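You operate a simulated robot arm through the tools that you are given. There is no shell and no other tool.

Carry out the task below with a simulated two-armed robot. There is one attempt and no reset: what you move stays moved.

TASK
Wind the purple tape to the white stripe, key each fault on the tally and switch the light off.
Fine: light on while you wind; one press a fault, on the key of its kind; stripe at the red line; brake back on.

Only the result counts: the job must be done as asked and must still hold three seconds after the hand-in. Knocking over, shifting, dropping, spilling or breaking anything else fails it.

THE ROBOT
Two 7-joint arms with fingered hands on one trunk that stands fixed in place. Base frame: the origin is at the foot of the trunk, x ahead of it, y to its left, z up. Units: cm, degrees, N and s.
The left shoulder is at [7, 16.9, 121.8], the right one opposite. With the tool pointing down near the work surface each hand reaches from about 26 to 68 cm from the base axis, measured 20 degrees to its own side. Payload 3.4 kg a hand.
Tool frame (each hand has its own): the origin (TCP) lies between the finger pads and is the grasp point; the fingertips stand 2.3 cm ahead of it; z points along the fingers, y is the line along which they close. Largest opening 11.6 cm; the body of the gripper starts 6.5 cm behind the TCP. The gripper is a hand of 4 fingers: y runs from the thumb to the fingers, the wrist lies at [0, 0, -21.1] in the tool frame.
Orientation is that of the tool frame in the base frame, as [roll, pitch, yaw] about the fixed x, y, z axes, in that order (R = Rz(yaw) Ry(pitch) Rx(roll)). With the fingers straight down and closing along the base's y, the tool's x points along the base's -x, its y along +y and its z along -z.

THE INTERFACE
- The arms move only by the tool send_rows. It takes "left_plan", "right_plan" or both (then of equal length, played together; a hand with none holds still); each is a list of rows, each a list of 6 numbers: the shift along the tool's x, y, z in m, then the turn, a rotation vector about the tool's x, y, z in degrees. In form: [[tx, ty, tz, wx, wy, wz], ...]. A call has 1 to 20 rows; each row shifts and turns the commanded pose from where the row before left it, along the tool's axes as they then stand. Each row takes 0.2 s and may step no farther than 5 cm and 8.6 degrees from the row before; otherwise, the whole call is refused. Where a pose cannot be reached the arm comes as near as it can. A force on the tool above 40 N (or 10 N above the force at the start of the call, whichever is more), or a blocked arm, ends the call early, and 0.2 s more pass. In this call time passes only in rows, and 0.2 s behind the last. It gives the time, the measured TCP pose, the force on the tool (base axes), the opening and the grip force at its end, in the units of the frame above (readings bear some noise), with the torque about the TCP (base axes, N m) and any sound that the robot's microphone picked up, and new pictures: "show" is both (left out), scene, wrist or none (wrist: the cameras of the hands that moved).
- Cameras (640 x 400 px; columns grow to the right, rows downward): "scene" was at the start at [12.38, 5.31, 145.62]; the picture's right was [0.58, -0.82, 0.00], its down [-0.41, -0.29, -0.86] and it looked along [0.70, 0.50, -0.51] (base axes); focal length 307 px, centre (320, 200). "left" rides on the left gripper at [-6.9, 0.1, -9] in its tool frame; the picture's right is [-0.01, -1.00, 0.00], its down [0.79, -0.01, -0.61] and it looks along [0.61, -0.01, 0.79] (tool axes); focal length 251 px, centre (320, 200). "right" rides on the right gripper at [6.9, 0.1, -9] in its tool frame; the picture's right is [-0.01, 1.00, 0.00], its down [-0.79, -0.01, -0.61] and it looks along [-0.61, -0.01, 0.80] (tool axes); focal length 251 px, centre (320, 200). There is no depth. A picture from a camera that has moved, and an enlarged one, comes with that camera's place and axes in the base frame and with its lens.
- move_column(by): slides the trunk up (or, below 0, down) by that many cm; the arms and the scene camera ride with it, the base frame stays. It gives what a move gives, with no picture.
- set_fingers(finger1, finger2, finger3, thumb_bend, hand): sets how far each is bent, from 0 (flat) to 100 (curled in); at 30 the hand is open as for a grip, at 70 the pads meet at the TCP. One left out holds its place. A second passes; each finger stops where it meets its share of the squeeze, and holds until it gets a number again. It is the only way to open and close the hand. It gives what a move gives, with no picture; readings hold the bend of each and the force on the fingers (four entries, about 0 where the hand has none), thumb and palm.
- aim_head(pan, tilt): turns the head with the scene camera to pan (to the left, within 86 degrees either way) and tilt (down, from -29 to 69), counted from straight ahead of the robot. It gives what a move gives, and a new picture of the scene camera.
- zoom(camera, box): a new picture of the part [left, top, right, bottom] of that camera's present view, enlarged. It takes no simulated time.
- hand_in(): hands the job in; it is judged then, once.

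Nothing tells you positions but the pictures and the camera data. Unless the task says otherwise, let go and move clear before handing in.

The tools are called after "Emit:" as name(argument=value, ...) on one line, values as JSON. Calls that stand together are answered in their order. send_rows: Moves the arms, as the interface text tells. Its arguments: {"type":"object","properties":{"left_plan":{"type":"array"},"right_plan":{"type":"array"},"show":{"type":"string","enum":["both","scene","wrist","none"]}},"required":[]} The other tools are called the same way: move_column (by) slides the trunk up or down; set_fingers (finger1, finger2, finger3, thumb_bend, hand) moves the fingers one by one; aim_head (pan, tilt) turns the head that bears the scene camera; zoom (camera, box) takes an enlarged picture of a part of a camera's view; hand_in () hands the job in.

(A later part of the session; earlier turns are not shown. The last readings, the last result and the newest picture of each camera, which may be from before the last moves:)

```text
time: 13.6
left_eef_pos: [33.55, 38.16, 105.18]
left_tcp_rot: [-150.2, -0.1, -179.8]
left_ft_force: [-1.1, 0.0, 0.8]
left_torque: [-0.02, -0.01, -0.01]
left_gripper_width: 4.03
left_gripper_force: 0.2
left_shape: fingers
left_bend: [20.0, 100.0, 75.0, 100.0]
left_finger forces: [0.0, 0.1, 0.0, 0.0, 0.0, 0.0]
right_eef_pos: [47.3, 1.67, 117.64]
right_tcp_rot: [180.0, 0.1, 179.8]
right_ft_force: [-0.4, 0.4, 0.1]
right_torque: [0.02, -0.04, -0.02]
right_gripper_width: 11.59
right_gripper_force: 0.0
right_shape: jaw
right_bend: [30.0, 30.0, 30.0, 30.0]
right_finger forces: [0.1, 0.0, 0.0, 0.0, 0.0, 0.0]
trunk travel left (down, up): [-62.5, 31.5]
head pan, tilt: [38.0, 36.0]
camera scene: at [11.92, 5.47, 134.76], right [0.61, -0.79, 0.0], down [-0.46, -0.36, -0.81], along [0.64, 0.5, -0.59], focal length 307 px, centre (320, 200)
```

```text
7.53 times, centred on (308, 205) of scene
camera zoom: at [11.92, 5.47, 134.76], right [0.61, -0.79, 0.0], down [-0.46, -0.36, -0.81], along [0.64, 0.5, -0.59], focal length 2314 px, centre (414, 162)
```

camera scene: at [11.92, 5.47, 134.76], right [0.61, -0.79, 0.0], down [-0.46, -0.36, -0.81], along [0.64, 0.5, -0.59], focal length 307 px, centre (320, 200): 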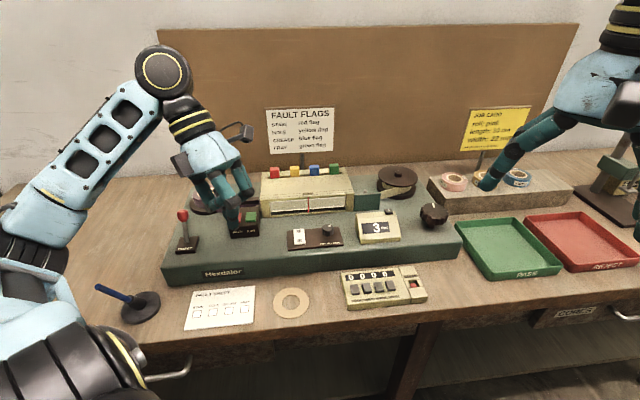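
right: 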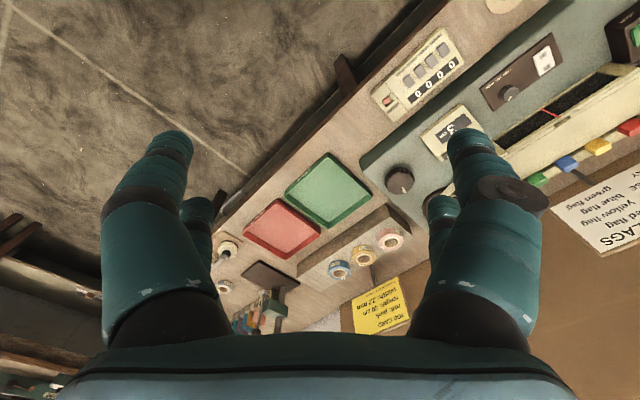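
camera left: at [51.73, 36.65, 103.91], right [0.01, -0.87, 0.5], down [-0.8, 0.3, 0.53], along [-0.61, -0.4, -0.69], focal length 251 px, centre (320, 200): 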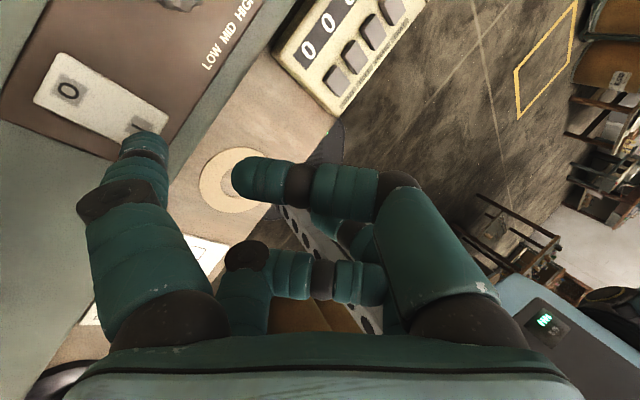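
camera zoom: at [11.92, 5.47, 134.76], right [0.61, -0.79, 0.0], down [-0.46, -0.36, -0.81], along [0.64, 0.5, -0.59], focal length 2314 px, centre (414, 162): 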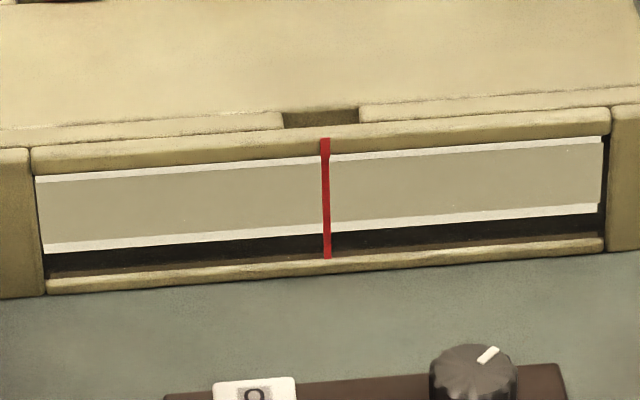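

The light is on and the window shows blank leader. Next is the brake: I'll yaw the hand −45° so the other fingers clear the ball, then bring the fingertip behind and above the lever.

Emit:
send_rows(left_plan=[[0, 0, 0, 0, 3.75, 6.5], [0, 0, 0, 0, 3.75, 6.5], [0, 0, 0, 0, 3.75, 6.5], [0, 0, 0, 0, 3.75, 6.5], [0, 0, 0, 0, 3.75, 6.5], [0, 0, 0, 0, 3.75, 6.5], [0.0334, 0.0191, -0.0182, 0, 0, 0], [0.0334, 0.0191, -0.0182, 0, 0, 0], [0.0334, 0.0191, -0.0182, 0, 0, 0], [0.0334, 0.0191, -0.0182, 0, 0, 0], [0.0334, 0.0191, -0.0182, 0, 0, 0]], show="both")

Emit:
zoom(camera="scene", box=[120, 100, 260, 260])

```text
time: 16.0
left_eef_pos: [30.71, 59.28, 108.4]
left_tcp_rot: [-150.1, -0.2, 135.1]
left_ft_force: [0.3, -0.3, -0.4]
left_torque: [0.01, 0.04, 0.02]
left_gripper_width: 4.06
left_gripper_force: 0.1
left_shape: fingers
left_bend: [20.0, 100.0, 75.0, 100.0]
left_finger forces: [0.0, 0.0, 0.0, 0.1, 0.0, 0.0]
right_eef_pos: [47.49, 1.78, 117.74]
right_tcp_rot: [-180.0, -0.1, -180.0]
right_ft_force: [-0.1, -1.2, 1.2]
right_torque: [-0.01, -0.01, 0.0]
right_gripper_width: 11.58
right_gripper_force: 0.2
right_shape: jaw
right_bend: [30.0, 30.0, 30.0, 30.0]
right_finger forces: [0.1, 0.0, 0.0, 0.0, 0.0, 0.0]
trunk travel left (down, up): [-62.5, 31.5]
head pan, tilt: [38.0, 36.0]
camera scene: at [12.1, 5.46, 134.74], right [0.62, -0.79, 0.0], down [-0.46, -0.36, -0.81], along [0.64, 0.5, -0.59], focal length 307 px, centre (320, 200)
camera left: at [38.95, 57.76, 116.07], right [-0.61, -0.62, 0.5], down [-0.35, 0.77, 0.53], along [-0.71, 0.15, -0.69], focal length 251 px, centre (320, 200)
```

scene: 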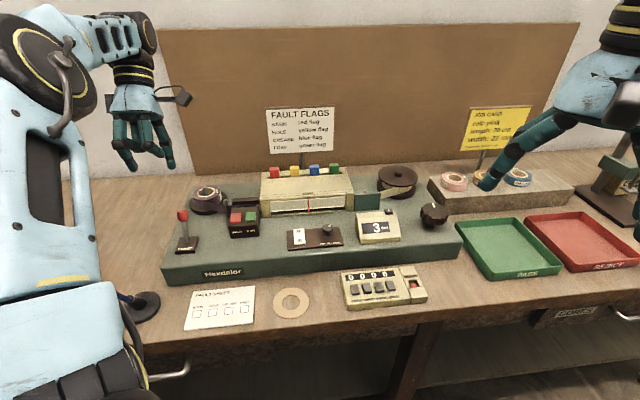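
left: 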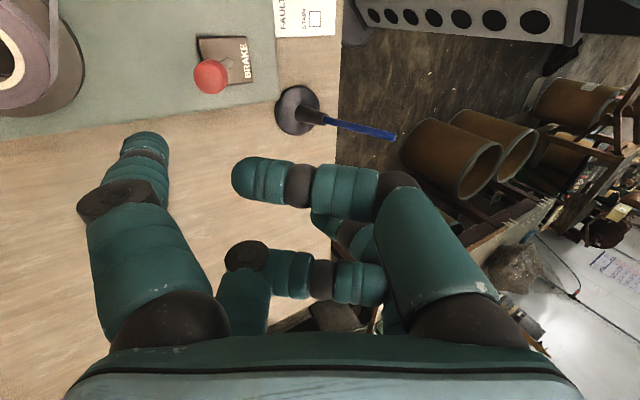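

```text
2.50 times, centred on (190, 180) of scene
camera zoom: at [12.1, 5.46, 134.74], right [0.62, -0.79, 0.0], down [-0.46, -0.36, -0.81], along [0.64, 0.5, -0.59], focal length 768 px, centre (645, 250)
```

zoom: 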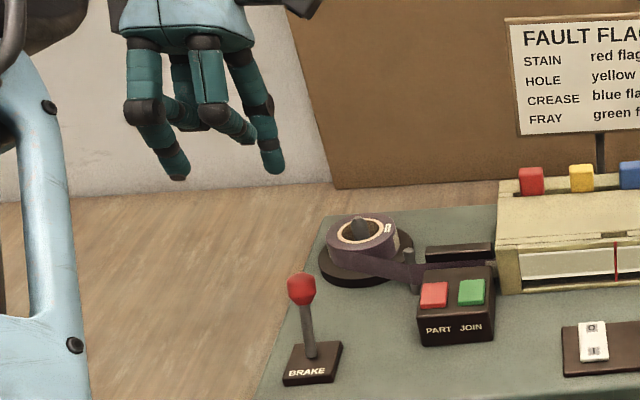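

The ball is at about (33.8, 58.6, 94.2) and my fingertip is near (36.4, 62.4, 102.8). I'll lower it behind the ball.

Emit:
send_rows(left_plan=[[-0.0035, 0.0128, 0.0311, 0, 0, 0], [-0.0035, 0.0128, 0.0311, 0, 0, 0], [-0.0035, 0.0128, 0.0311, 0, 0, 0]], show="both")

Emit:
zoom(camera="scene", box=[120, 140, 240, 260])

```text
time: 16.8
left_eef_pos: [30.5, 57.63, 98.61]
left_tcp_rot: [-150.1, 0.1, 135.0]
left_ft_force: [0.6, -0.3, 0.7]
left_torque: [0.01, -0.01, 0.0]
left_gripper_width: 4.08
left_gripper_force: 0.0
left_shape: fingers
left_bend: [20.0, 100.0, 75.0, 100.0]
left_finger forces: [0.0, 0.0, 0.0, 0.0, 0.1, 0.0]
right_eef_pos: [47.25, 1.9, 117.76]
right_tcp_rot: [-179.9, 0.0, 180.0]
right_ft_force: [-0.3, 0.8, -0.1]
right_torque: [-0.01, 0.01, -0.03]
right_gripper_width: 11.59
right_gripper_force: 0.0
right_shape: jaw
right_bend: [30.0, 30.0, 30.0, 30.0]
right_finger forces: [0.1, 0.0, 0.1, 0.0, 0.1, 0.0]
trunk travel left (down, up): [-62.5, 31.5]
head pan, tilt: [38.0, 36.0]
camera scene: at [11.88, 5.57, 134.76], right [0.62, -0.79, 0.0], down [-0.46, -0.36, -0.81], along [0.64, 0.5, -0.59], focal length 307 px, centre (320, 200)
camera left: at [38.65, 56.04, 106.3], right [-0.61, -0.62, 0.5], down [-0.35, 0.77, 0.53], along [-0.71, 0.15, -0.69], focal length 251 px, centre (320, 200)
```

scene: 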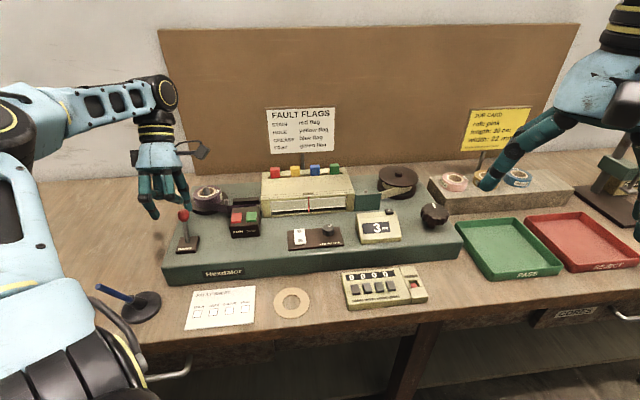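
left: 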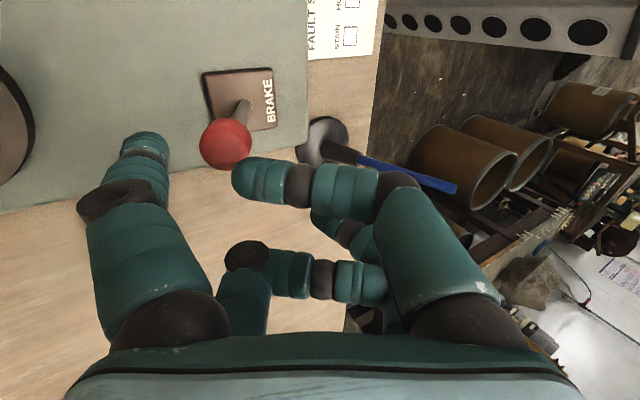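

```text
3.33 times, centred on (180, 200) of scene
camera zoom: at [11.88, 5.57, 134.76], right [0.62, -0.79, 0.0], down [-0.46, -0.36, -0.81], along [0.64, 0.5, -0.59], focal length 1024 px, centre (787, 200)
```

zoom: 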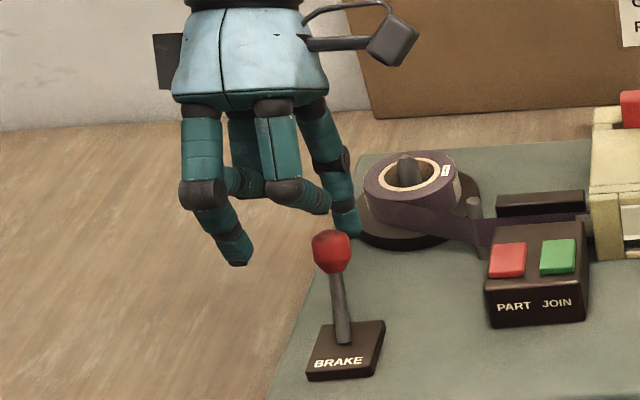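

Emit:
send_rows(left_plan=[[0.0003, -0.0043, 0.0025, 0, 0, 0], [0.0003, -0.0043, 0.0025, 0, 0, 0], [0.0003, -0.0043, 0.0025, 0, 0, 0], [0.0003, -0.0043, 0.0025, 0, 0, 0], [0.0003, -0.0043, 0.0025, 0, 0, 0]], show="wrist")

Emit:
zoom(camera="scene", box=[120, 140, 240, 260])

```text
time: 18.0
left_eef_pos: [28.83, 55.79, 98.48]
left_tcp_rot: [-150.1, 0.0, 135.0]
left_ft_force: [2.2, 0.5, 2.0]
left_torque: [0.12, -0.19, -0.03]
left_gripper_width: 4.23
left_gripper_force: 1.2
left_shape: fingers
left_bend: [18.0, 100.0, 75.0, 100.0]
left_finger forces: [2.8, 0.1, 0.0, 0.0, 0.0, 0.1]
right_eef_pos: [47.34, 1.7, 117.74]
right_tcp_rot: [179.9, -0.1, 180.0]
right_ft_force: [-0.4, 0.7, -0.6]
right_torque: [0.01, 0.0, -0.02]
right_gripper_width: 11.58
right_gripper_force: 0.1
right_shape: jaw
right_bend: [30.0, 30.0, 30.0, 30.0]
right_finger forces: [0.0, 0.1, 0.0, 0.0, 0.0, 0.0]
trunk travel left (down, up): [-62.5, 31.5]
head pan, tilt: [38.0, 36.0]
camera left: at [36.98, 54.17, 106.17], right [-0.61, -0.62, 0.5], down [-0.35, 0.77, 0.53], along [-0.71, 0.15, -0.69], focal length 251 px, centre (320, 200)
```

left: 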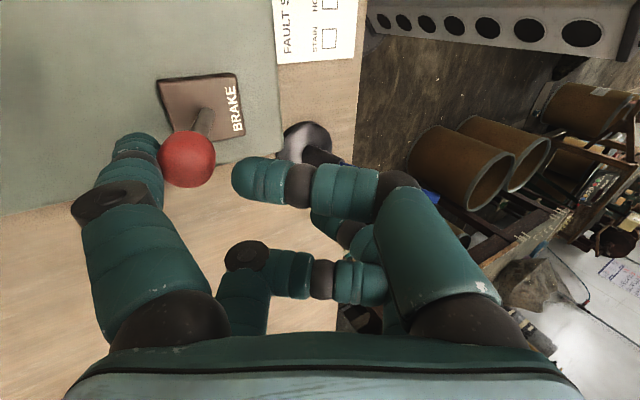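

```text
3.33 times, centred on (180, 200) of scene
camera zoom: at [11.9, 5.46, 134.76], right [0.62, -0.79, 0.0], down [-0.46, -0.36, -0.81], along [0.64, 0.5, -0.59], focal length 1024 px, centre (787, 200)
```

zoom: 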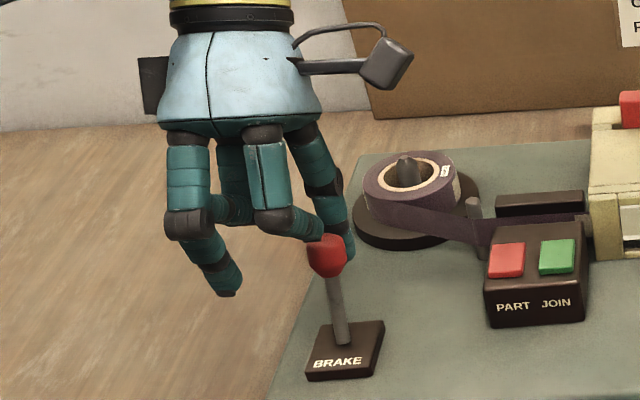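

Contact is at 2.8 N and the ball has barely moved. I'll push a bit farther and watch.

Emit:
send_rows(left_plan=[[0.0003, -0.0043, 0.0025, 0, 0, 0], [0.0003, -0.0043, 0.0025, 0, 0, 0], [0.0003, -0.0043, 0.0025, 0, 0, 0]], show="wrist")

Emit:
zoom(camera="scene", box=[120, 140, 240, 260])

```text
time: 18.8
left_eef_pos: [27.86, 54.8, 98.51]
left_tcp_rot: [-150.0, 0.0, 135.0]
left_ft_force: [1.2, 0.3, 0.8]
left_torque: [0.0, 0.0, -0.01]
left_gripper_width: 4.12
left_gripper_force: 0.1
left_shape: fingers
left_bend: [19.0, 100.0, 75.0, 100.0]
left_finger forces: [0.3, 0.0, 0.0, 0.1, 0.1, 0.1]
right_eef_pos: [47.38, 1.67, 117.72]
right_tcp_rot: [180.0, 0.0, -180.0]
right_ft_force: [0.8, 0.0, -0.9]
right_torque: [0.04, -0.02, 0.0]
right_gripper_width: 11.6
right_gripper_force: 0.0
right_shape: jaw
right_bend: [30.0, 30.0, 30.0, 30.0]
right_finger forces: [0.0, 0.0, 0.0, 0.0, 0.0, 0.0]
trunk travel left (down, up): [-62.5, 31.5]
head pan, tilt: [38.0, 36.0]
camera left: at [36.0, 53.21, 106.16], right [-0.61, -0.62, 0.5], down [-0.35, 0.77, 0.53], along [-0.71, 0.14, -0.69], focal length 251 px, centre (320, 200)
```

left: 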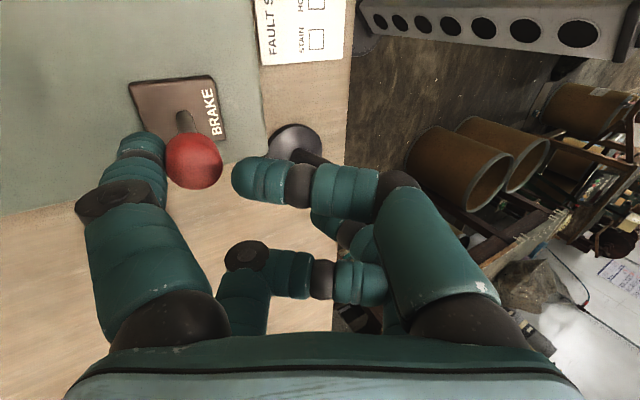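

```text
3.33 times, centred on (180, 200) of scene
camera zoom: at [11.9, 5.46, 134.76], right [0.62, -0.79, 0.0], down [-0.46, -0.36, -0.81], along [0.64, 0.5, -0.59], focal length 1024 px, centre (787, 200)
```

zoom: 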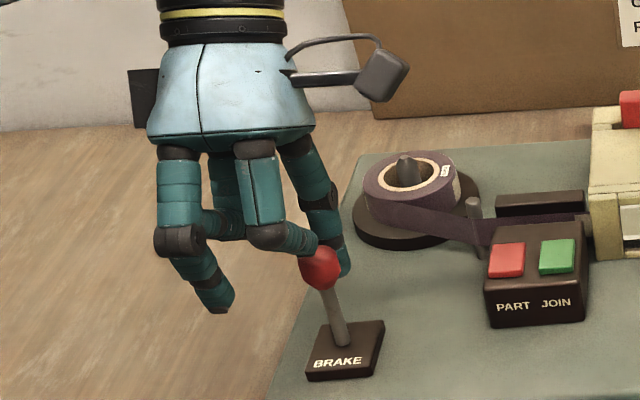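

The lever is now moving forward. I'll keep pushing to its stop.

Emit:
send_rows(left_plan=[[0.0003, -0.0043, 0.0025, 0, 0, 0], [0.0003, -0.0043, 0.0025, 0, 0, 0], [0.0003, -0.0043, 0.0025, 0, 0, 0]], show="wrist")

Emit:
zoom(camera="scene", box=[120, 140, 240, 260])

```text
time: 19.6
left_eef_pos: [26.75, 53.97, 98.42]
left_tcp_rot: [-150.2, 0.0, 135.0]
left_ft_force: [0.0, 0.2, 0.3]
left_torque: [0.01, -0.02, 0.02]
left_gripper_width: 4.1
left_gripper_force: 0.1
left_shape: fingers
left_bend: [20.0, 100.0, 75.0, 100.0]
left_finger forces: [0.1, 0.0, 0.0, 0.1, 0.0, 0.0]
right_eef_pos: [47.27, 1.66, 117.75]
right_tcp_rot: [180.0, 0.0, -180.0]
right_ft_force: [-0.2, 0.3, 0.3]
right_torque: [-0.03, -0.01, 0.02]
right_gripper_width: 11.58
right_gripper_force: 0.1
right_shape: jaw
right_bend: [30.0, 30.0, 30.0, 30.0]
right_finger forces: [0.1, 0.0, 0.1, 0.0, 0.0, 0.1]
trunk travel left (down, up): [-62.5, 31.5]
head pan, tilt: [38.0, 36.0]
camera left: at [34.86, 52.25, 106.12], right [-0.61, -0.62, 0.5], down [-0.35, 0.77, 0.53], along [-0.71, 0.15, -0.69], focal length 251 px, centre (320, 200)
```

left: 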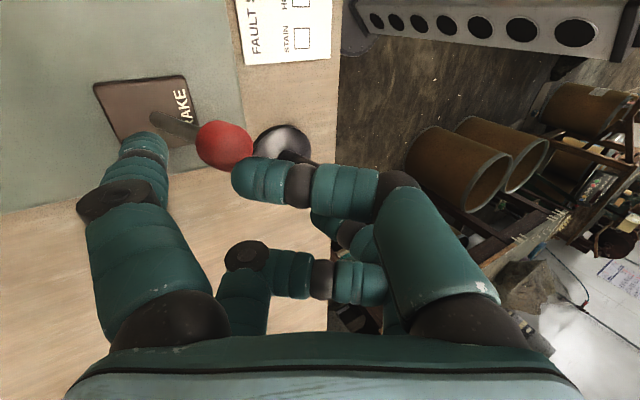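

```text
3.33 times, centred on (180, 200) of scene
camera zoom: at [11.9, 5.47, 134.76], right [0.62, -0.79, 0.0], down [-0.46, -0.36, -0.81], along [0.64, 0.5, -0.59], focal length 1024 px, centre (787, 200)
```

zoom: 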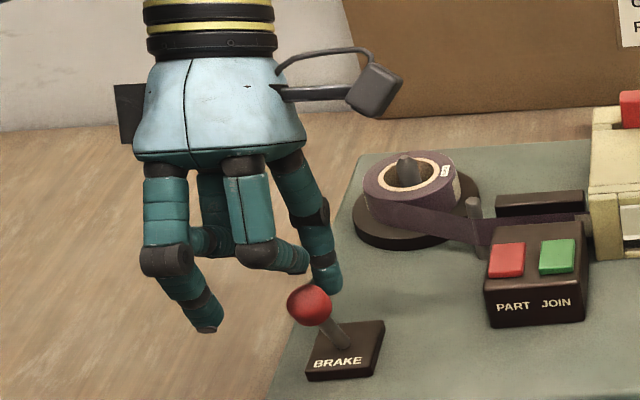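

The lever has snapped over to the front at about (29.5, 55, 93), so I take the brake as off. I'll raise the hand, straighten it and carry it toward the knob, moving the right hand out of the way at the same time.

Emit:
send_rows(left_plan=[[0, -0.016, -0.0289, 0, 0, 0], [0, -0.017, -0.0289, 0, 0, 0], [0, -0.017, -0.0289, 0, 0, 0], [0, 0, 0, -7.5, 0, 0], [0, 0, 0, -7.5, 0, 0], [0, 0, 0, -7.5, 0, 0], [0, 0, 0, -7.5, 0, 0], [-0.0462, 0.0009, -0.002, 0, 0, 0], [-0.0462, 0.0009, -0.002, 0, 0, 0], [-0.0462, 0.0009, -0.002, 0, 0, 0], [-0.0462, 0.0009, -0.002, 0, 0, 0], [-0.0462, 0.0009, -0.002, 0, 0, 0], [-0.0462, 0.0009, -0.002, 0, 0, 0], [-0.0462, 0.0009, -0.002, 0, 0, 0], [-0.0462, 0.0009, -0.002, 0, 0, 0], [-0.0462, 0.0009, -0.002, 0, 0, 0], [-0.0462, 0.0009, -0.002, 0, 0, 0]], right_plan=[[0, -0.02, 0, 0, 0, 0], [0, -0.02, 0, 0, 0, 0], [0, -0.02, 0, 0, 0, 0], [0, -0.02, 0, 0, 0, 0], [0, -0.02, 0, 0, 0, 0], [0, -0.02, 0, 0, 0, 0], [0, -0.02, 0, 0, 0, 0], [0, -0.02, 0, 0, 0, 0], [0, 0, 0, 0, 0, 0], [0, 0, 0, 0, 0, 0], [0, 0, 0, 0, 0, 0], [0, 0, 0, 0, 0, 0], [0, 0, 0, 0, 0, 0], [0, 0, 0, 0, 0, 0], [0, 0, 0, 0, 0, 0], [0, 0, 0, 0, 0, 0], [0, 0, 0, 0, 0, 0]], show="both")

Emit:
set_fingers(hand="left", finger1=30, finger2=30, finger3=30, thumb_bend=30)

Emit:
zoom(camera="left", box=[0, 0, 640, 400])

Emit:
zoom(camera="scene", box=[320, 100, 480, 260])

```text
time: 23.2
left_eef_pos: [55.74, 24.09, 109.51]
left_tcp_rot: [179.8, 0.1, 135.1]
left_ft_force: [0.0, 0.5, -0.3]
left_torque: [0.0, -0.03, -0.02]
left_gripper_width: 4.08
left_gripper_force: 0.1
left_shape: fingers
left_bend: [20.0, 100.0, 75.0, 100.0]
left_finger forces: [0.0, 0.1, 0.0, 0.0, 0.1, 0.0]
left hand out of reach, approached as far as the arm can: row 16, 17
right_eef_pos: [47.06, -14.2, 117.78]
right_tcp_rot: [180.0, 0.1, -179.9]
right_ft_force: [0.2, -0.2, 1.7]
right_torque: [-0.03, 0.01, 0.0]
right_gripper_width: 11.58
right_gripper_force: 0.1
right_shape: jaw
right_bend: [30.0, 30.0, 30.0, 30.0]
right_finger forces: [0.1, 0.0, 0.1, 0.0, 0.1, 0.0]
trunk travel left (down, up): [-62.5, 31.5]
head pan, tilt: [38.0, 36.0]
camera scene: at [11.73, 5.45, 134.78], right [0.62, -0.79, 0.0], down [-0.46, -0.36, -0.81], along [0.64, 0.5, -0.59], focal length 307 px, centre (320, 200)
camera right: at [40.24, -14.12, 126.88], right [0.01, 1.0, 0.0], down [0.79, -0.01, 0.61], along [0.61, -0.01, -0.79], focal length 251 px, centre (320, 200)
camera left: at [60.72, 19.35, 118.55], right [-0.7, -0.71, 0.0], down [-0.57, 0.56, 0.61], along [-0.43, 0.43, -0.8], focal length 251 px, centre (320, 200)
```

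scene: 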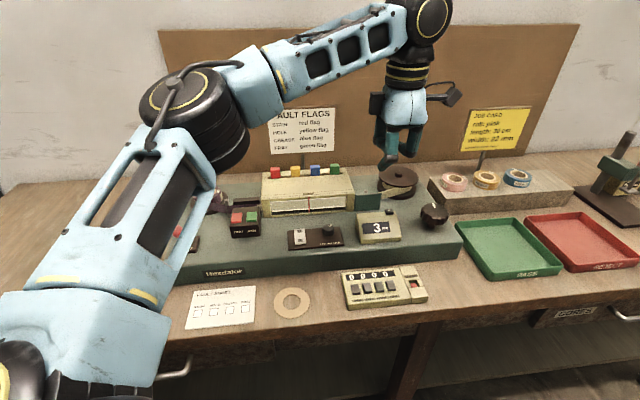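
right: 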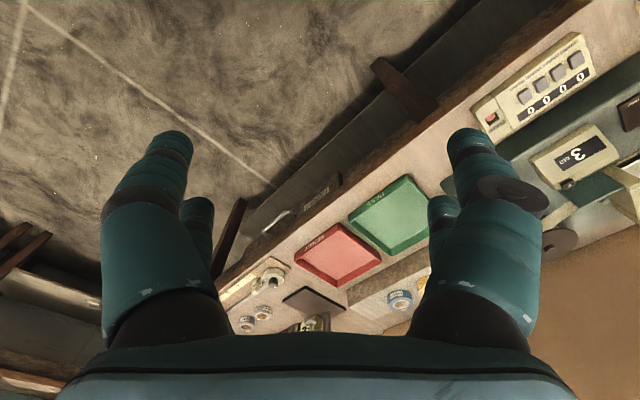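
left: 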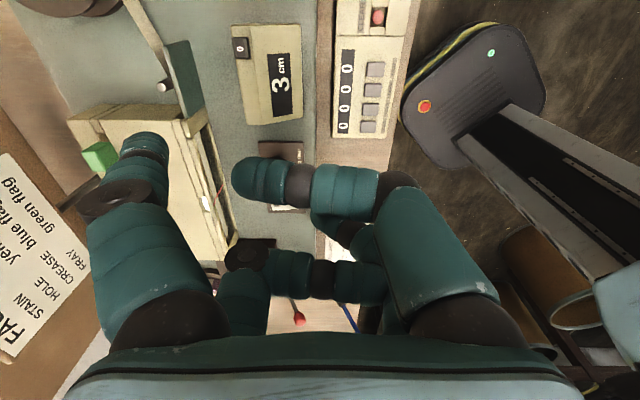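

```text
time: 24.2
left_eef_pos: [55.88, 24.13, 109.54]
left_tcp_rot: [179.8, 0.0, 135.0]
left_ft_force: [-0.2, -0.3, -0.5]
left_torque: [0.03, -0.01, 0.05]
left_gripper_width: 11.71
left_gripper_force: 0.0
left_shape: fingers
left_bend: [30.0, 30.0, 30.0, 30.0]
left_finger forces: [0.0, 0.1, 0.0, 0.0, 0.1, 0.0]
right_eef_pos: [47.15, -14.22, 117.82]
right_tcp_rot: [-180.0, 0.0, 180.0]
right_ft_force: [-0.1, -0.3, -0.7]
right_torque: [-0.03, 0.0, 0.0]
right_gripper_width: 11.62
right_gripper_force: 0.0
right_shape: jaw
right_bend: [30.0, 30.0, 30.0, 30.0]
right_finger forces: [0.1, 0.0, 0.0, 0.0, 0.0, 0.0]
trunk travel left (down, up): [-62.5, 31.5]
head pan, tilt: [38.0, 36.0]
```

```text
1.00 times, centred on (320, 200) of left (not enlarged: the box is as wide or as high as the picture)
camera zoom: at [60.88, 19.31, 118.48], right [-0.7, -0.71, 0.0], down [-0.57, 0.56, 0.61], along [-0.43, 0.43, -0.8], focal length 251 px, centre (320, 200)
```

zoom: 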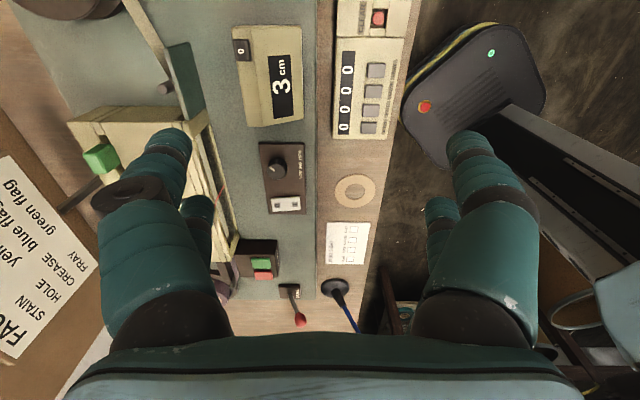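

```text
2.50 times, centred on (400, 180) of scene
camera zoom: at [11.93, 5.46, 134.76], right [0.62, -0.79, 0.0], down [-0.46, -0.36, -0.81], along [0.64, 0.5, -0.59], focal length 768 px, centre (120, 250)
```

zoom: 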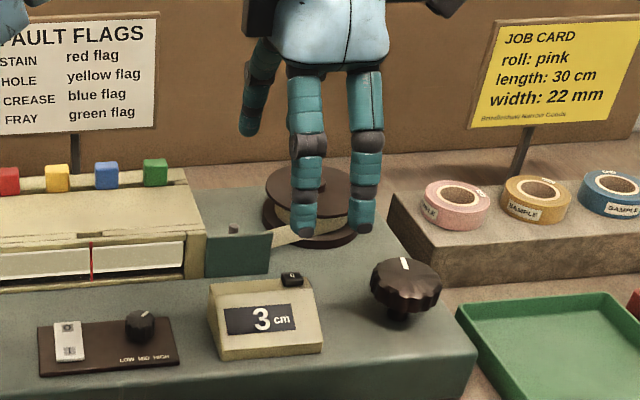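

With the tool vertical the left arm can't reach the knob, so I'll turn the hand to yaw 180 and tilt it 30° forward about its closing axis. Then I'll look at the knob with the wrist camera.

Emit:
send_rows(left_plan=[[0, 0, 0, 0, 0, -7.5], [0, 0, 0, 0, 0, -7.5], [0, 0, 0, 0, 0, -7.5], [0, 0, 0, 0, 0, -7.5], [0, 0, 0, 0, 0, -7.5], [0, 0, 0, 0, 0, -7.5], [0, 0, 0, 0, -7.5, 0], [0, 0, 0, 0, -7.5, 0], [0, 0, 0, 0, -7.5, 0], [0, 0, 0, 0, -7.5, 0]], show="both")

```text
time: 26.4
left_eef_pos: [55.93, 24.23, 109.47]
left_tcp_rot: [-180.0, 30.3, -180.0]
left_ft_force: [-0.1, -0.6, 0.8]
left_torque: [0.01, -0.05, -0.02]
left_gripper_width: 11.74
left_gripper_force: 0.0
left_shape: fingers
left_bend: [30.0, 30.0, 30.0, 30.0]
left_finger forces: [0.1, 0.0, 0.0, 0.0, 0.0, 0.0]
right_eef_pos: [47.02, -14.15, 117.89]
right_tcp_rot: [180.0, 0.0, -180.0]
right_ft_force: [-0.5, 0.3, 0.4]
right_torque: [0.03, 0.03, 0.01]
right_gripper_width: 11.6
right_gripper_force: 0.1
right_shape: jaw
right_bend: [30.0, 30.0, 30.0, 30.0]
right_finger forces: [0.0, 0.0, 0.1, 0.0, 0.1, 0.0]
trunk travel left (down, up): [-62.5, 31.5]
head pan, tilt: [38.0, 36.0]
camera scene: at [11.81, 5.5, 134.77], right [0.62, -0.79, 0.0], down [-0.46, -0.36, -0.81], along [0.64, 0.5, -0.59], focal length 307 px, centre (320, 200)
camera left: at [57.42, 24.32, 120.66], right [0.01, -1.0, 0.0], down [-0.99, -0.01, 0.12], along [-0.12, -0.01, -0.99], focal length 251 px, centre (320, 200)
```

scene: 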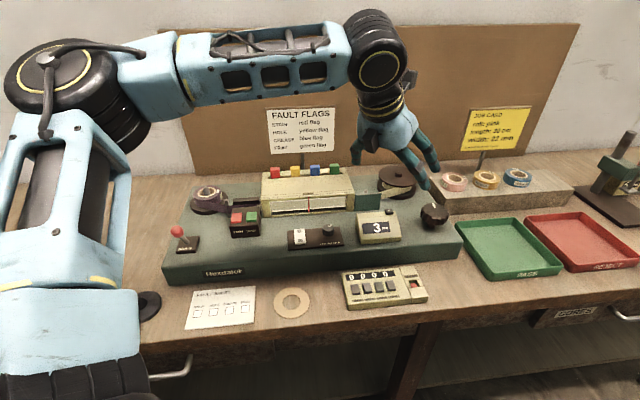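
left: 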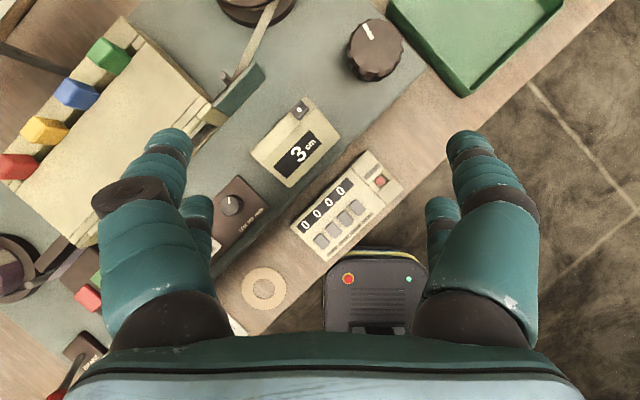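

The wrist view now gives the knob at about (69.9, 18.5) with its top near z = 93 and a diameter of about 6 cm. The counter box's near corner is about 8 cm away from it. I'll lower the trunk 4 cm, half-close the fingers, tilt to 40° and line up along the approach axis.

Emit:
move_column(by=-4)

Emit:
set_fingers(hand="left", finger1=41, finger2=41, finger3=41, thumb_bend=41)

Emit:
send_rows(left_plan=[[0, 0, 0, 0, -5, 0], [0, 0, 0, 0, -5, 0], [-0.0048, -0.0142, 0.0188, 0, 0, 0], [-0.0048, -0.0142, 0.0188, 0, 0, 0], [-0.0048, -0.0142, 0.0188, 0, 0, 0], [-0.0048, -0.0142, 0.0188, 0, 0, 0]], show="both")

Emit:
zoom(camera="scene", box=[340, 80, 500, 240])

```text
time: 27.2
left_eef_pos: [55.86, 24.19, 105.5]
left_tcp_rot: [179.9, 30.1, -180.0]
left_ft_force: [0.4, -0.2, -0.6]
left_torque: [-0.01, 0.0, -0.03]
left_gripper_width: 11.73
left_gripper_force: 0.0
left_shape: fingers
left_bend: [30.0, 30.0, 30.0, 30.0]
left_finger forces: [0.1, 0.0, 0.1, 0.0, 0.0, 0.1]
right_eef_pos: [47.14, -14.16, 113.78]
right_tcp_rot: [-180.0, 0.1, -180.0]
right_ft_force: [-0.8, 0.3, -0.3]
right_torque: [0.0, -0.02, 0.02]
right_gripper_width: 11.59
right_gripper_force: 0.2
right_shape: jaw
right_bend: [30.0, 30.0, 30.0, 30.0]
right_finger forces: [0.1, 0.0, 0.1, 0.0, 0.1, 0.1]
trunk travel left (down, up): [-58.5, 35.5]
head pan, tilt: [38.0, 36.0]
```

```text
time: 28.2
left_eef_pos: [55.93, 24.16, 105.5]
left_tcp_rot: [179.9, 30.1, -180.0]
left_ft_force: [-0.5, 0.6, 0.0]
left_torque: [0.03, 0.04, -0.02]
left_gripper_width: 8.58
left_gripper_force: 0.1
left_shape: fingers
left_bend: [41.0, 41.0, 41.0, 41.0]
left_finger forces: [0.1, 0.0, 0.0, 0.0, 0.0, 0.1]
right_eef_pos: [47.13, -14.24, 113.86]
right_tcp_rot: [180.0, 0.0, -180.0]
right_ft_force: [0.0, -0.6, 0.1]
right_torque: [0.0, 0.0, -0.01]
right_gripper_width: 11.6
right_gripper_force: 0.0
right_shape: jaw
right_bend: [30.0, 30.0, 30.0, 30.0]
right_finger forces: [0.1, 0.1, 0.1, 0.0, 0.1, 0.0]
trunk travel left (down, up): [-58.5, 35.5]
head pan, tilt: [38.0, 36.0]
```

```text
time: 29.6
left_eef_pos: [62.5, 18.24, 100.81]
left_tcp_rot: [179.9, 40.0, 179.9]
left_ft_force: [-0.3, 0.0, -0.5]
left_torque: [-0.02, 0.04, 0.0]
left_gripper_width: 8.55
left_gripper_force: 0.0
left_shape: fingers
left_bend: [41.0, 41.0, 41.0, 41.0]
left_finger forces: [0.0, 0.0, 0.0, 0.0, 0.0, 0.0]
right_eef_pos: [47.15, -14.24, 113.71]
right_tcp_rot: [180.0, -0.1, 180.0]
right_ft_force: [-0.4, 0.4, -0.2]
right_torque: [-0.01, 0.03, -0.01]
right_gripper_width: 11.6
right_gripper_force: 0.0
right_shape: jaw
right_bend: [30.0, 30.0, 30.0, 30.0]
right_finger forces: [0.1, 0.0, 0.0, 0.1, 0.0, 0.0]
trunk travel left (down, up): [-58.5, 35.5]
head pan, tilt: [38.0, 36.0]
camera scene: at [12.04, 5.36, 130.75], right [0.62, -0.79, 0.0], down [-0.46, -0.36, -0.81], along [0.64, 0.5, -0.59], focal length 307 px, centre (320, 200)
camera left: at [62.09, 18.45, 112.03], right [0.01, -1.0, 0.0], down [-1.0, -0.01, -0.05], along [0.05, 0.0, -1.0], focal length 251 px, centre (320, 200)
```

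scene: 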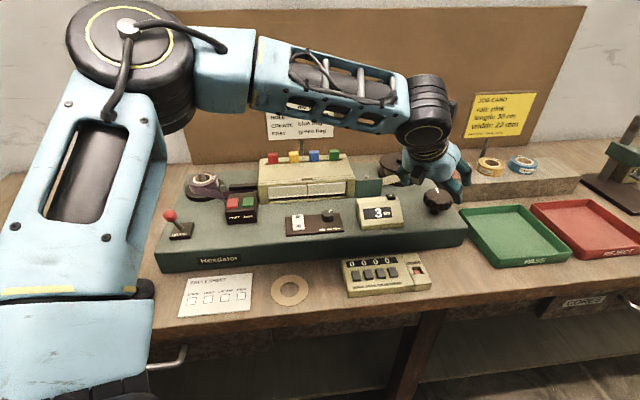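
left: 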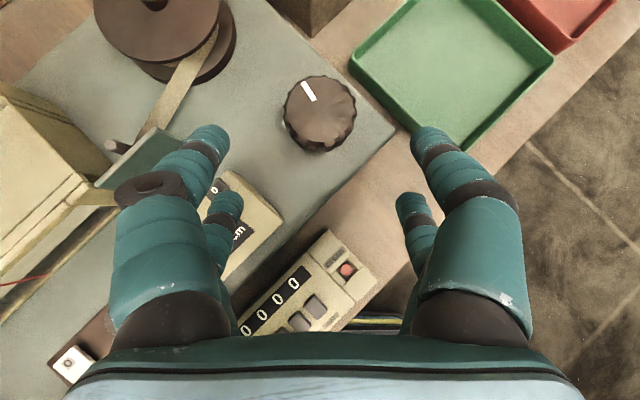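

```text
2.50 times, centred on (420, 160) of scene
camera zoom: at [12.04, 5.36, 130.75], right [0.62, -0.79, 0.0], down [-0.46, -0.36, -0.81], along [0.64, 0.5, -0.59], focal length 768 px, centre (70, 300)
```

zoom: 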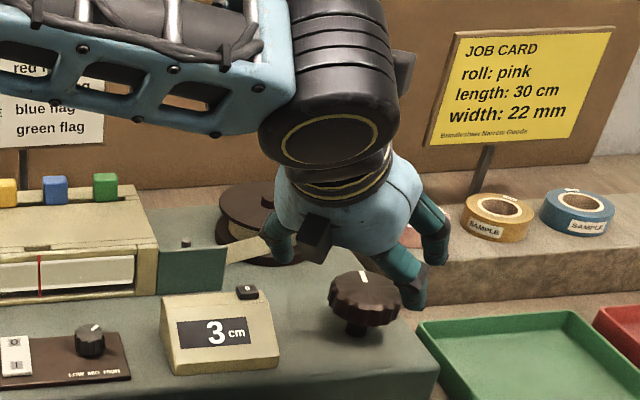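

The knob is confirmed at (69.8, 18.5) and the approach axis is aligned. I'll advance along it in two stages.

Emit:
send_rows(left_plan=[[0.0008, 0.0007, 0.028, 0, 0, 0], [0.0008, 0.0007, 0.028, 0, 0, 0], [0.0008, 0.0007, 0.028, 0, 0, 0]], show="both")

Emit:
zoom(camera="scene", box=[360, 120, 480, 240])

```text
time: 30.4
left_eef_pos: [67.59, 18.8, 94.32]
left_tcp_rot: [179.9, 40.0, 179.9]
left_ft_force: [0.8, 0.4, 0.1]
left_torque: [0.0, 0.01, 0.03]
left_gripper_width: 8.59
left_gripper_force: 0.1
left_shape: fingers
left_bend: [41.0, 41.0, 41.0, 41.0]
left_finger forces: [0.0, 0.1, 0.0, 0.0, 0.1, 0.1]
right_eef_pos: [47.24, -14.05, 113.79]
right_tcp_rot: [-180.0, 0.0, 180.0]
right_ft_force: [0.2, 0.9, -0.8]
right_torque: [0.0, -0.01, 0.02]
right_gripper_width: 11.57
right_gripper_force: 0.0
right_shape: jaw
right_bend: [30.0, 30.0, 30.0, 30.0]
right_finger forces: [0.1, 0.0, 0.0, 0.1, 0.1, 0.1]
trunk travel left (down, up): [-58.5, 35.5]
head pan, tilt: [38.0, 36.0]
camera scene: at [12.01, 5.5, 130.75], right [0.62, -0.79, 0.0], down [-0.46, -0.36, -0.81], along [0.64, 0.5, -0.59], focal length 307 px, centre (320, 200)
camera left: at [67.14, 18.96, 105.52], right [0.01, -1.0, 0.01], down [-1.0, -0.01, -0.05], along [0.05, -0.01, -1.0], focal length 251 px, centre (320, 200)
```

scene: 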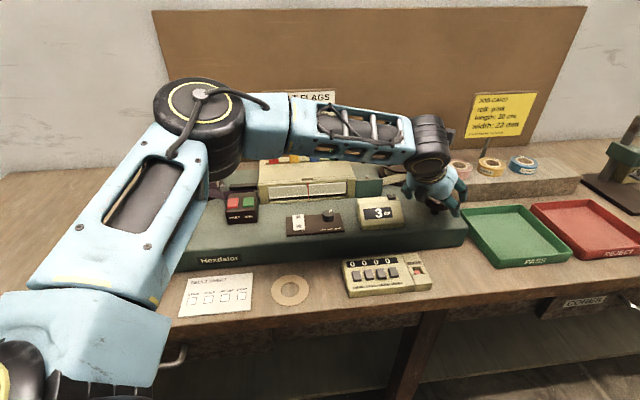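
left: 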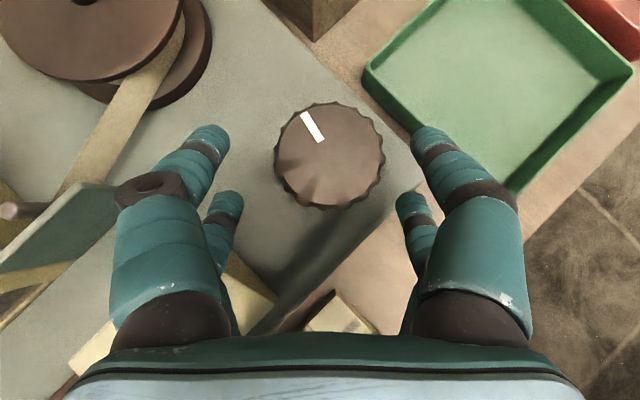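

```text
3.33 times, centred on (420, 180) of scene
camera zoom: at [12.01, 5.5, 130.75], right [0.62, -0.79, 0.0], down [-0.46, -0.36, -0.81], along [0.64, 0.5, -0.59], focal length 1024 px, centre (-13, 267)
```

zoom: 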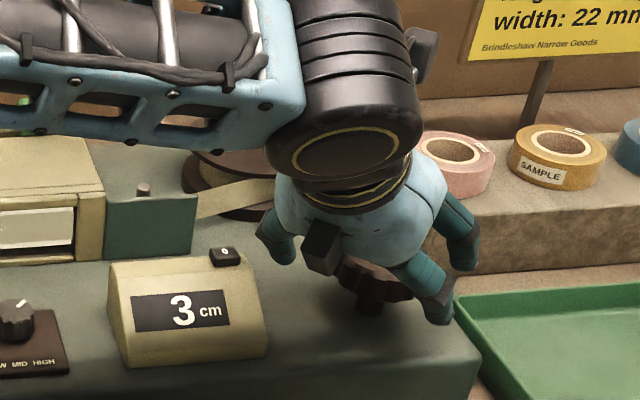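

Emit:
send_rows(left_plan=[[-0.0005, -0.002, 0.018, 0, 0, 0], [-0.0005, -0.002, 0.018, 0, 0, 0]], show="both")

Emit:
zoom(camera="scene", box=[370, 140, 470, 240])

```text
time: 31.0
left_eef_pos: [67.78, 19.87, 92.73]
left_tcp_rot: [-180.0, 40.1, 179.9]
left_ft_force: [0.7, -0.5, 0.2]
left_torque: [0.03, 0.01, -0.07]
left_gripper_width: 8.57
left_gripper_force: 1.1
left_shape: fingers
left_bend: [41.0, 41.0, 41.0, 41.0]
left_finger forces: [0.1, 1.5, 0.0, 0.1, 0.2, 0.1]
left hand out of reach, approached as far as the arm can: row 1, 2
right_eef_pos: [47.06, -14.33, 113.68]
right_tcp_rot: [180.0, 0.0, 179.8]
right_ft_force: [0.1, 0.1, 1.0]
right_torque: [0.0, 0.01, 0.0]
right_gripper_width: 11.59
right_gripper_force: 0.1
right_shape: jaw
right_bend: [30.0, 30.0, 30.0, 30.0]
right_finger forces: [0.1, 0.0, 0.0, 0.0, 0.1, 0.0]
trunk travel left (down, up): [-58.5, 35.5]
head pan, tilt: [38.0, 36.0]
camera scene: at [11.93, 5.42, 130.76], right [0.62, -0.79, 0.0], down [-0.46, -0.36, -0.81], along [0.64, 0.5, -0.59], focal length 307 px, centre (320, 200)
camera left: at [67.3, 19.91, 103.75], right [0.01, -1.0, 0.01], down [-1.0, -0.01, -0.05], along [0.05, -0.01, -1.0], focal length 251 px, centre (320, 200)
```

scene: 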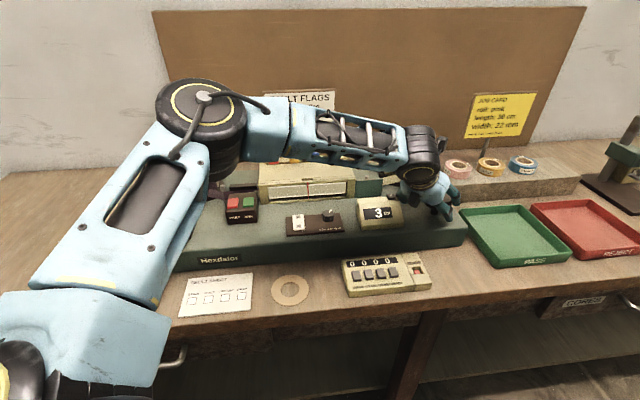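
left: 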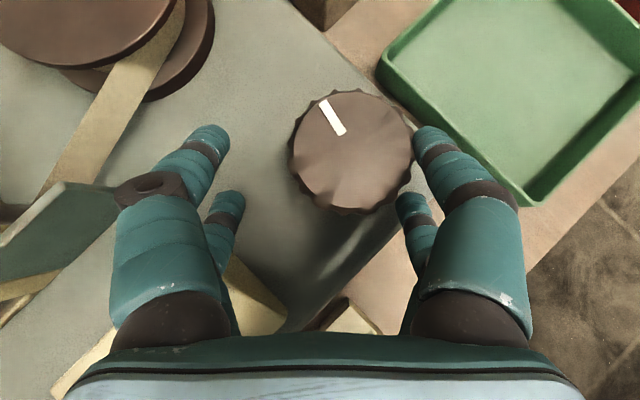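

```text
4.00 times, centred on (420, 190) of scene
camera zoom: at [11.93, 5.42, 130.76], right [0.62, -0.79, 0.0], down [-0.46, -0.36, -0.81], along [0.64, 0.5, -0.59], focal length 1229 px, centre (-80, 240)
```

zoom: 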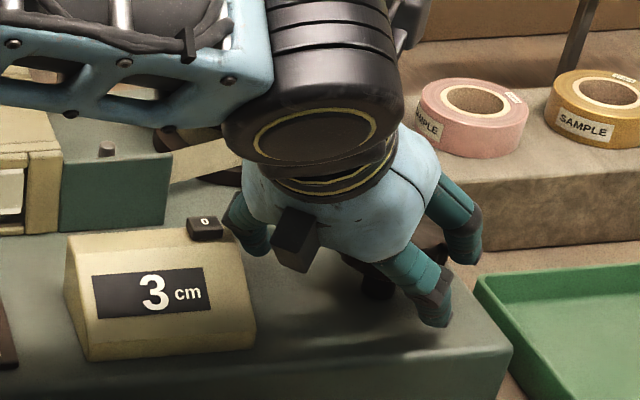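

The arm stopped short at (67.8, 19.9) and finger2 is touching something, probably the counter's side. I'll back out, then raise the trunk so the arm reaches down and forward in a better posture.

Emit:
send_rows(left_plan=[[0, -0.01, -0.02, 0, 0, 0], [0, -0.005, -0.04, 0, 0, 0], [0, 0, -0.04, 0, 0, 0]], show="scene")

Emit:
move_column(by=14)

Emit:
zoom(camera="scene", box=[0, 0, 640, 400])

```text
time: 31.8
left_eef_pos: [61.33, 18.55, 100.28]
left_tcp_rot: [179.9, 40.2, -180.0]
left_ft_force: [-0.2, 0.2, -0.5]
left_torque: [0.0, -0.04, 0.01]
left_gripper_width: 8.59
left_gripper_force: 0.0
left_shape: fingers
left_bend: [41.0, 41.0, 41.0, 41.0]
left_finger forces: [0.1, 0.1, 0.0, 0.0, 0.0, 0.0]
right_eef_pos: [47.0, -14.15, 113.79]
right_tcp_rot: [-180.0, 0.1, 179.9]
right_ft_force: [-1.1, -0.1, -0.1]
right_torque: [-0.03, -0.02, 0.03]
right_gripper_width: 11.59
right_gripper_force: 0.0
right_shape: jaw
right_bend: [30.0, 30.0, 30.0, 30.0]
right_finger forces: [0.1, 0.0, 0.0, 0.1, 0.0, 0.0]
trunk travel left (down, up): [-58.5, 35.5]
head pan, tilt: [38.0, 36.0]
camera scene: at [11.78, 5.45, 130.77], right [0.62, -0.79, 0.0], down [-0.46, -0.36, -0.81], along [0.64, 0.5, -0.59], focal length 307 px, centre (320, 200)
```

scene: 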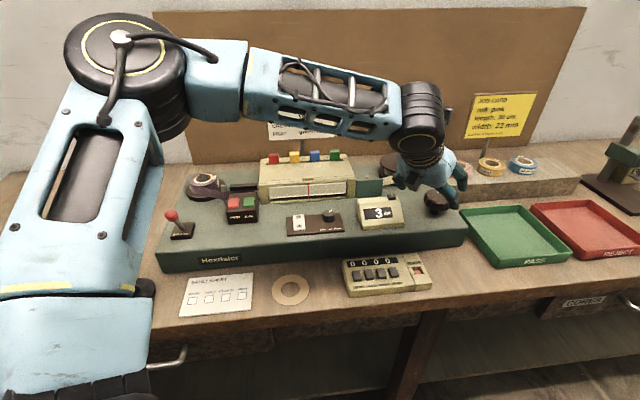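

```text
time: 33.5
left_eef_pos: [61.35, 18.51, 114.18]
left_tcp_rot: [179.9, 40.1, 179.9]
left_ft_force: [-0.4, -0.6, 0.5]
left_torque: [-0.03, -0.01, 0.03]
left_gripper_width: 8.54
left_gripper_force: 0.0
left_shape: fingers
left_bend: [41.0, 41.0, 41.0, 41.0]
left_finger forces: [0.0, 0.0, 0.0, 0.0, 0.0, 0.0]
right_eef_pos: [47.14, -14.24, 127.72]
right_tcp_rot: [-180.0, -0.1, 180.0]
right_ft_force: [-0.2, 1.6, 1.0]
right_torque: [0.0, 0.0, 0.01]
right_gripper_width: 11.58
right_gripper_force: 0.1
right_shape: jaw
right_bend: [30.0, 30.0, 30.0, 30.0]
right_finger forces: [0.0, 0.0, 0.0, 0.0, 0.0, 0.1]
trunk travel left (down, up): [-72.5, 21.5]
head pan, tilt: [38.0, 36.0]
```

```text
1.00 times, centred on (320, 200) of scene (not enlarged: the box is as wide or as high as the picture)
camera zoom: at [11.93, 5.46, 144.75], right [0.62, -0.79, 0.0], down [-0.46, -0.36, -0.81], along [0.64, 0.5, -0.59], focal length 307 px, centre (320, 200)
```

zoom: 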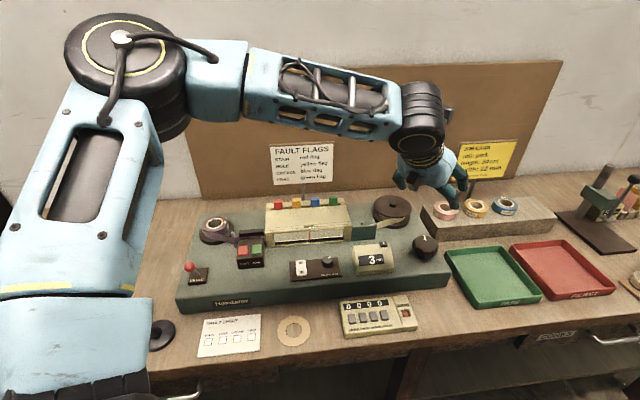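

Emit:
send_rows(left_plan=[[0.0158, 0, 0.028, 0, 0, 0], [0.0158, 0, 0.028, 0, 0, 0], [0.0158, 0, 0.028, 0, 0, 0], [0.0158, 0, 0.028, 0, 0, 0], [0.0158, 0, 0.028, 0, 0, 0]], show="both")

```text
time: 34.7
left_eef_pos: [63.7, 19.54, 98.66]
left_tcp_rot: [-180.0, 40.1, 179.9]
left_ft_force: [-0.5, -0.1, 0.4]
left_torque: [0.0, -0.01, 0.0]
left_gripper_width: 8.58
left_gripper_force: 0.0
left_shape: fingers
left_bend: [41.0, 41.0, 41.0, 41.0]
left_finger forces: [0.0, 0.0, 0.0, 0.0, 0.0, 0.0]
left hand out of reach, approached as far as the arm can: row 5
right_eef_pos: [47.19, -14.04, 127.87]
right_tcp_rot: [-179.9, 0.0, -180.0]
right_ft_force: [0.5, 0.8, -0.4]
right_torque: [0.03, -0.03, -0.03]
right_gripper_width: 11.59
right_gripper_force: 0.0
right_shape: jaw
right_bend: [30.0, 30.0, 30.0, 30.0]
right_finger forces: [0.0, 0.0, 0.0, 0.0, 0.0, 0.0]
trunk travel left (down, up): [-72.5, 21.5]
head pan, tilt: [38.0, 36.0]
camera scene: at [11.94, 5.51, 144.76], right [0.62, -0.79, 0.0], down [-0.46, -0.36, -0.81], along [0.64, 0.5, -0.59], focal length 307 px, centre (320, 200)
camera left: at [63.17, 19.6, 109.92], right [0.01, -1.0, 0.01], down [-1.0, -0.01, -0.05], along [0.05, 0.0, -1.0], focal length 251 px, centre (320, 200)
```

scene: 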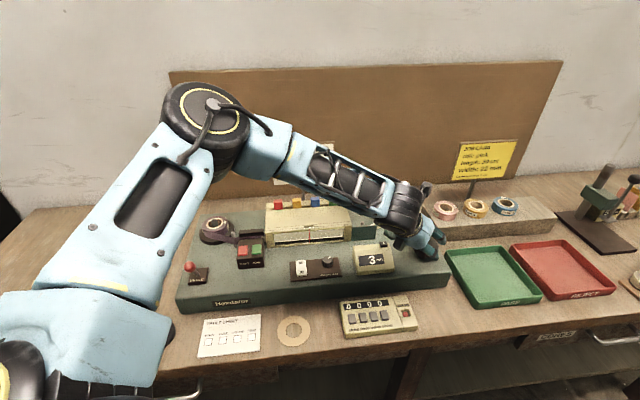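
left: 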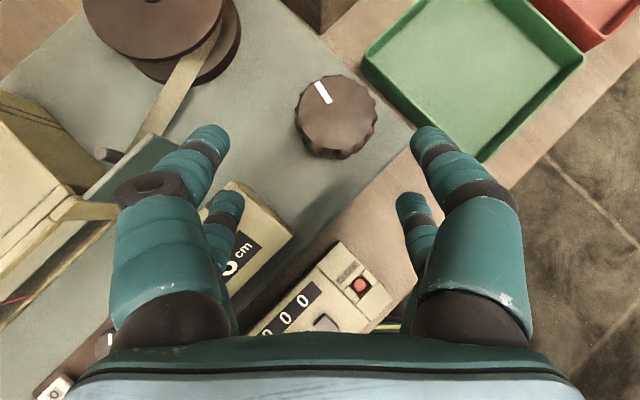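

Straightening out seems limited by the wrist joints rather than by length. I'll reduce the tilt to about 20° and test the reach again, staying above the knob.

Emit:
send_rows(left_plan=[[0, 0, -0.02, 0, 0, 0], [0, 0, 0, 0, 6.7, 0], [0, 0, 0, 0, 6.7, 0], [0, 0, 0, 0, 6.7, 0]], show="none")

Emit:
send_rows(left_plan=[[-0.02, -0.002, 0, 0, 0, 0], [-0.02, -0.002, 0, 0, 0, 0], [-0.02, -0.002, 0, 0, 0, 0]], show="scene")

```text
time: 35.7
left_eef_pos: [60.98, 20.35, 100.87]
left_tcp_rot: [-179.9, 20.0, -179.9]
left_ft_force: [0.3, 0.1, -0.1]
left_torque: [0.01, 0.03, -0.01]
left_gripper_width: 8.53
left_gripper_force: 0.0
left_shape: fingers
left_bend: [41.0, 41.0, 41.0, 41.0]
left_finger forces: [0.0, 0.0, 0.0, 0.0, 0.0, 0.0]
left hand out of reach, approached as far as the arm can: row 4
right_eef_pos: [47.13, -14.18, 127.83]
right_tcp_rot: [-180.0, 0.0, 180.0]
right_ft_force: [0.5, -1.1, 0.1]
right_torque: [0.0, 0.02, -0.01]
right_gripper_width: 11.56
right_gripper_force: 0.1
right_shape: jaw
right_bend: [30.0, 30.0, 30.0, 30.0]
right_finger forces: [0.0, 0.0, 0.1, 0.0, 0.0, 0.0]
trunk travel left (down, up): [-72.5, 21.5]
head pan, tilt: [38.0, 36.0]
```

```text
time: 36.5
left_eef_pos: [63.0, 21.85, 103.94]
left_tcp_rot: [-180.0, 20.1, 179.9]
left_ft_force: [-0.4, -0.1, 0.1]
left_torque: [-0.01, -0.01, 0.02]
left_gripper_width: 8.58
left_gripper_force: 0.2
left_shape: fingers
left_bend: [41.0, 41.0, 41.0, 41.0]
left_finger forces: [0.0, 0.0, 0.0, 0.0, 0.0, 0.0]
left hand out of reach, approached as far as the arm can: row 1, 2, 3
right_eef_pos: [47.18, -14.25, 127.77]
right_tcp_rot: [-180.0, -0.1, 180.0]
right_ft_force: [-0.9, -0.1, 0.6]
right_torque: [0.02, -0.01, -0.01]
right_gripper_width: 11.59
right_gripper_force: 0.1
right_shape: jaw
right_bend: [30.0, 30.0, 30.0, 30.0]
right_finger forces: [0.1, 0.1, 0.0, 0.1, 0.0, 0.1]
trunk travel left (down, up): [-72.5, 21.5]
head pan, tilt: [38.0, 36.0]
camera scene: at [11.93, 5.45, 144.76], right [0.62, -0.79, 0.0], down [-0.46, -0.36, -0.81], along [0.64, 0.5, -0.59], focal length 307 px, centre (320, 200)
```

scene: 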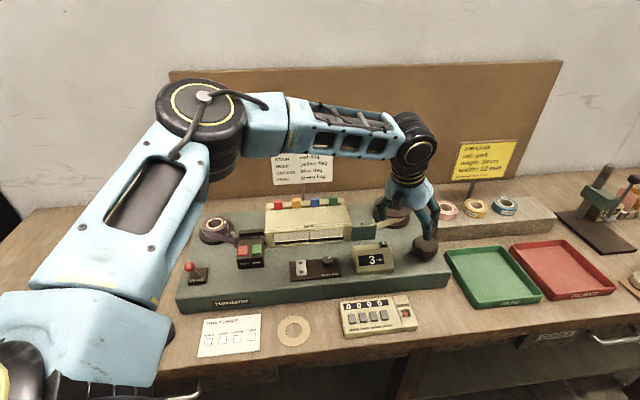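

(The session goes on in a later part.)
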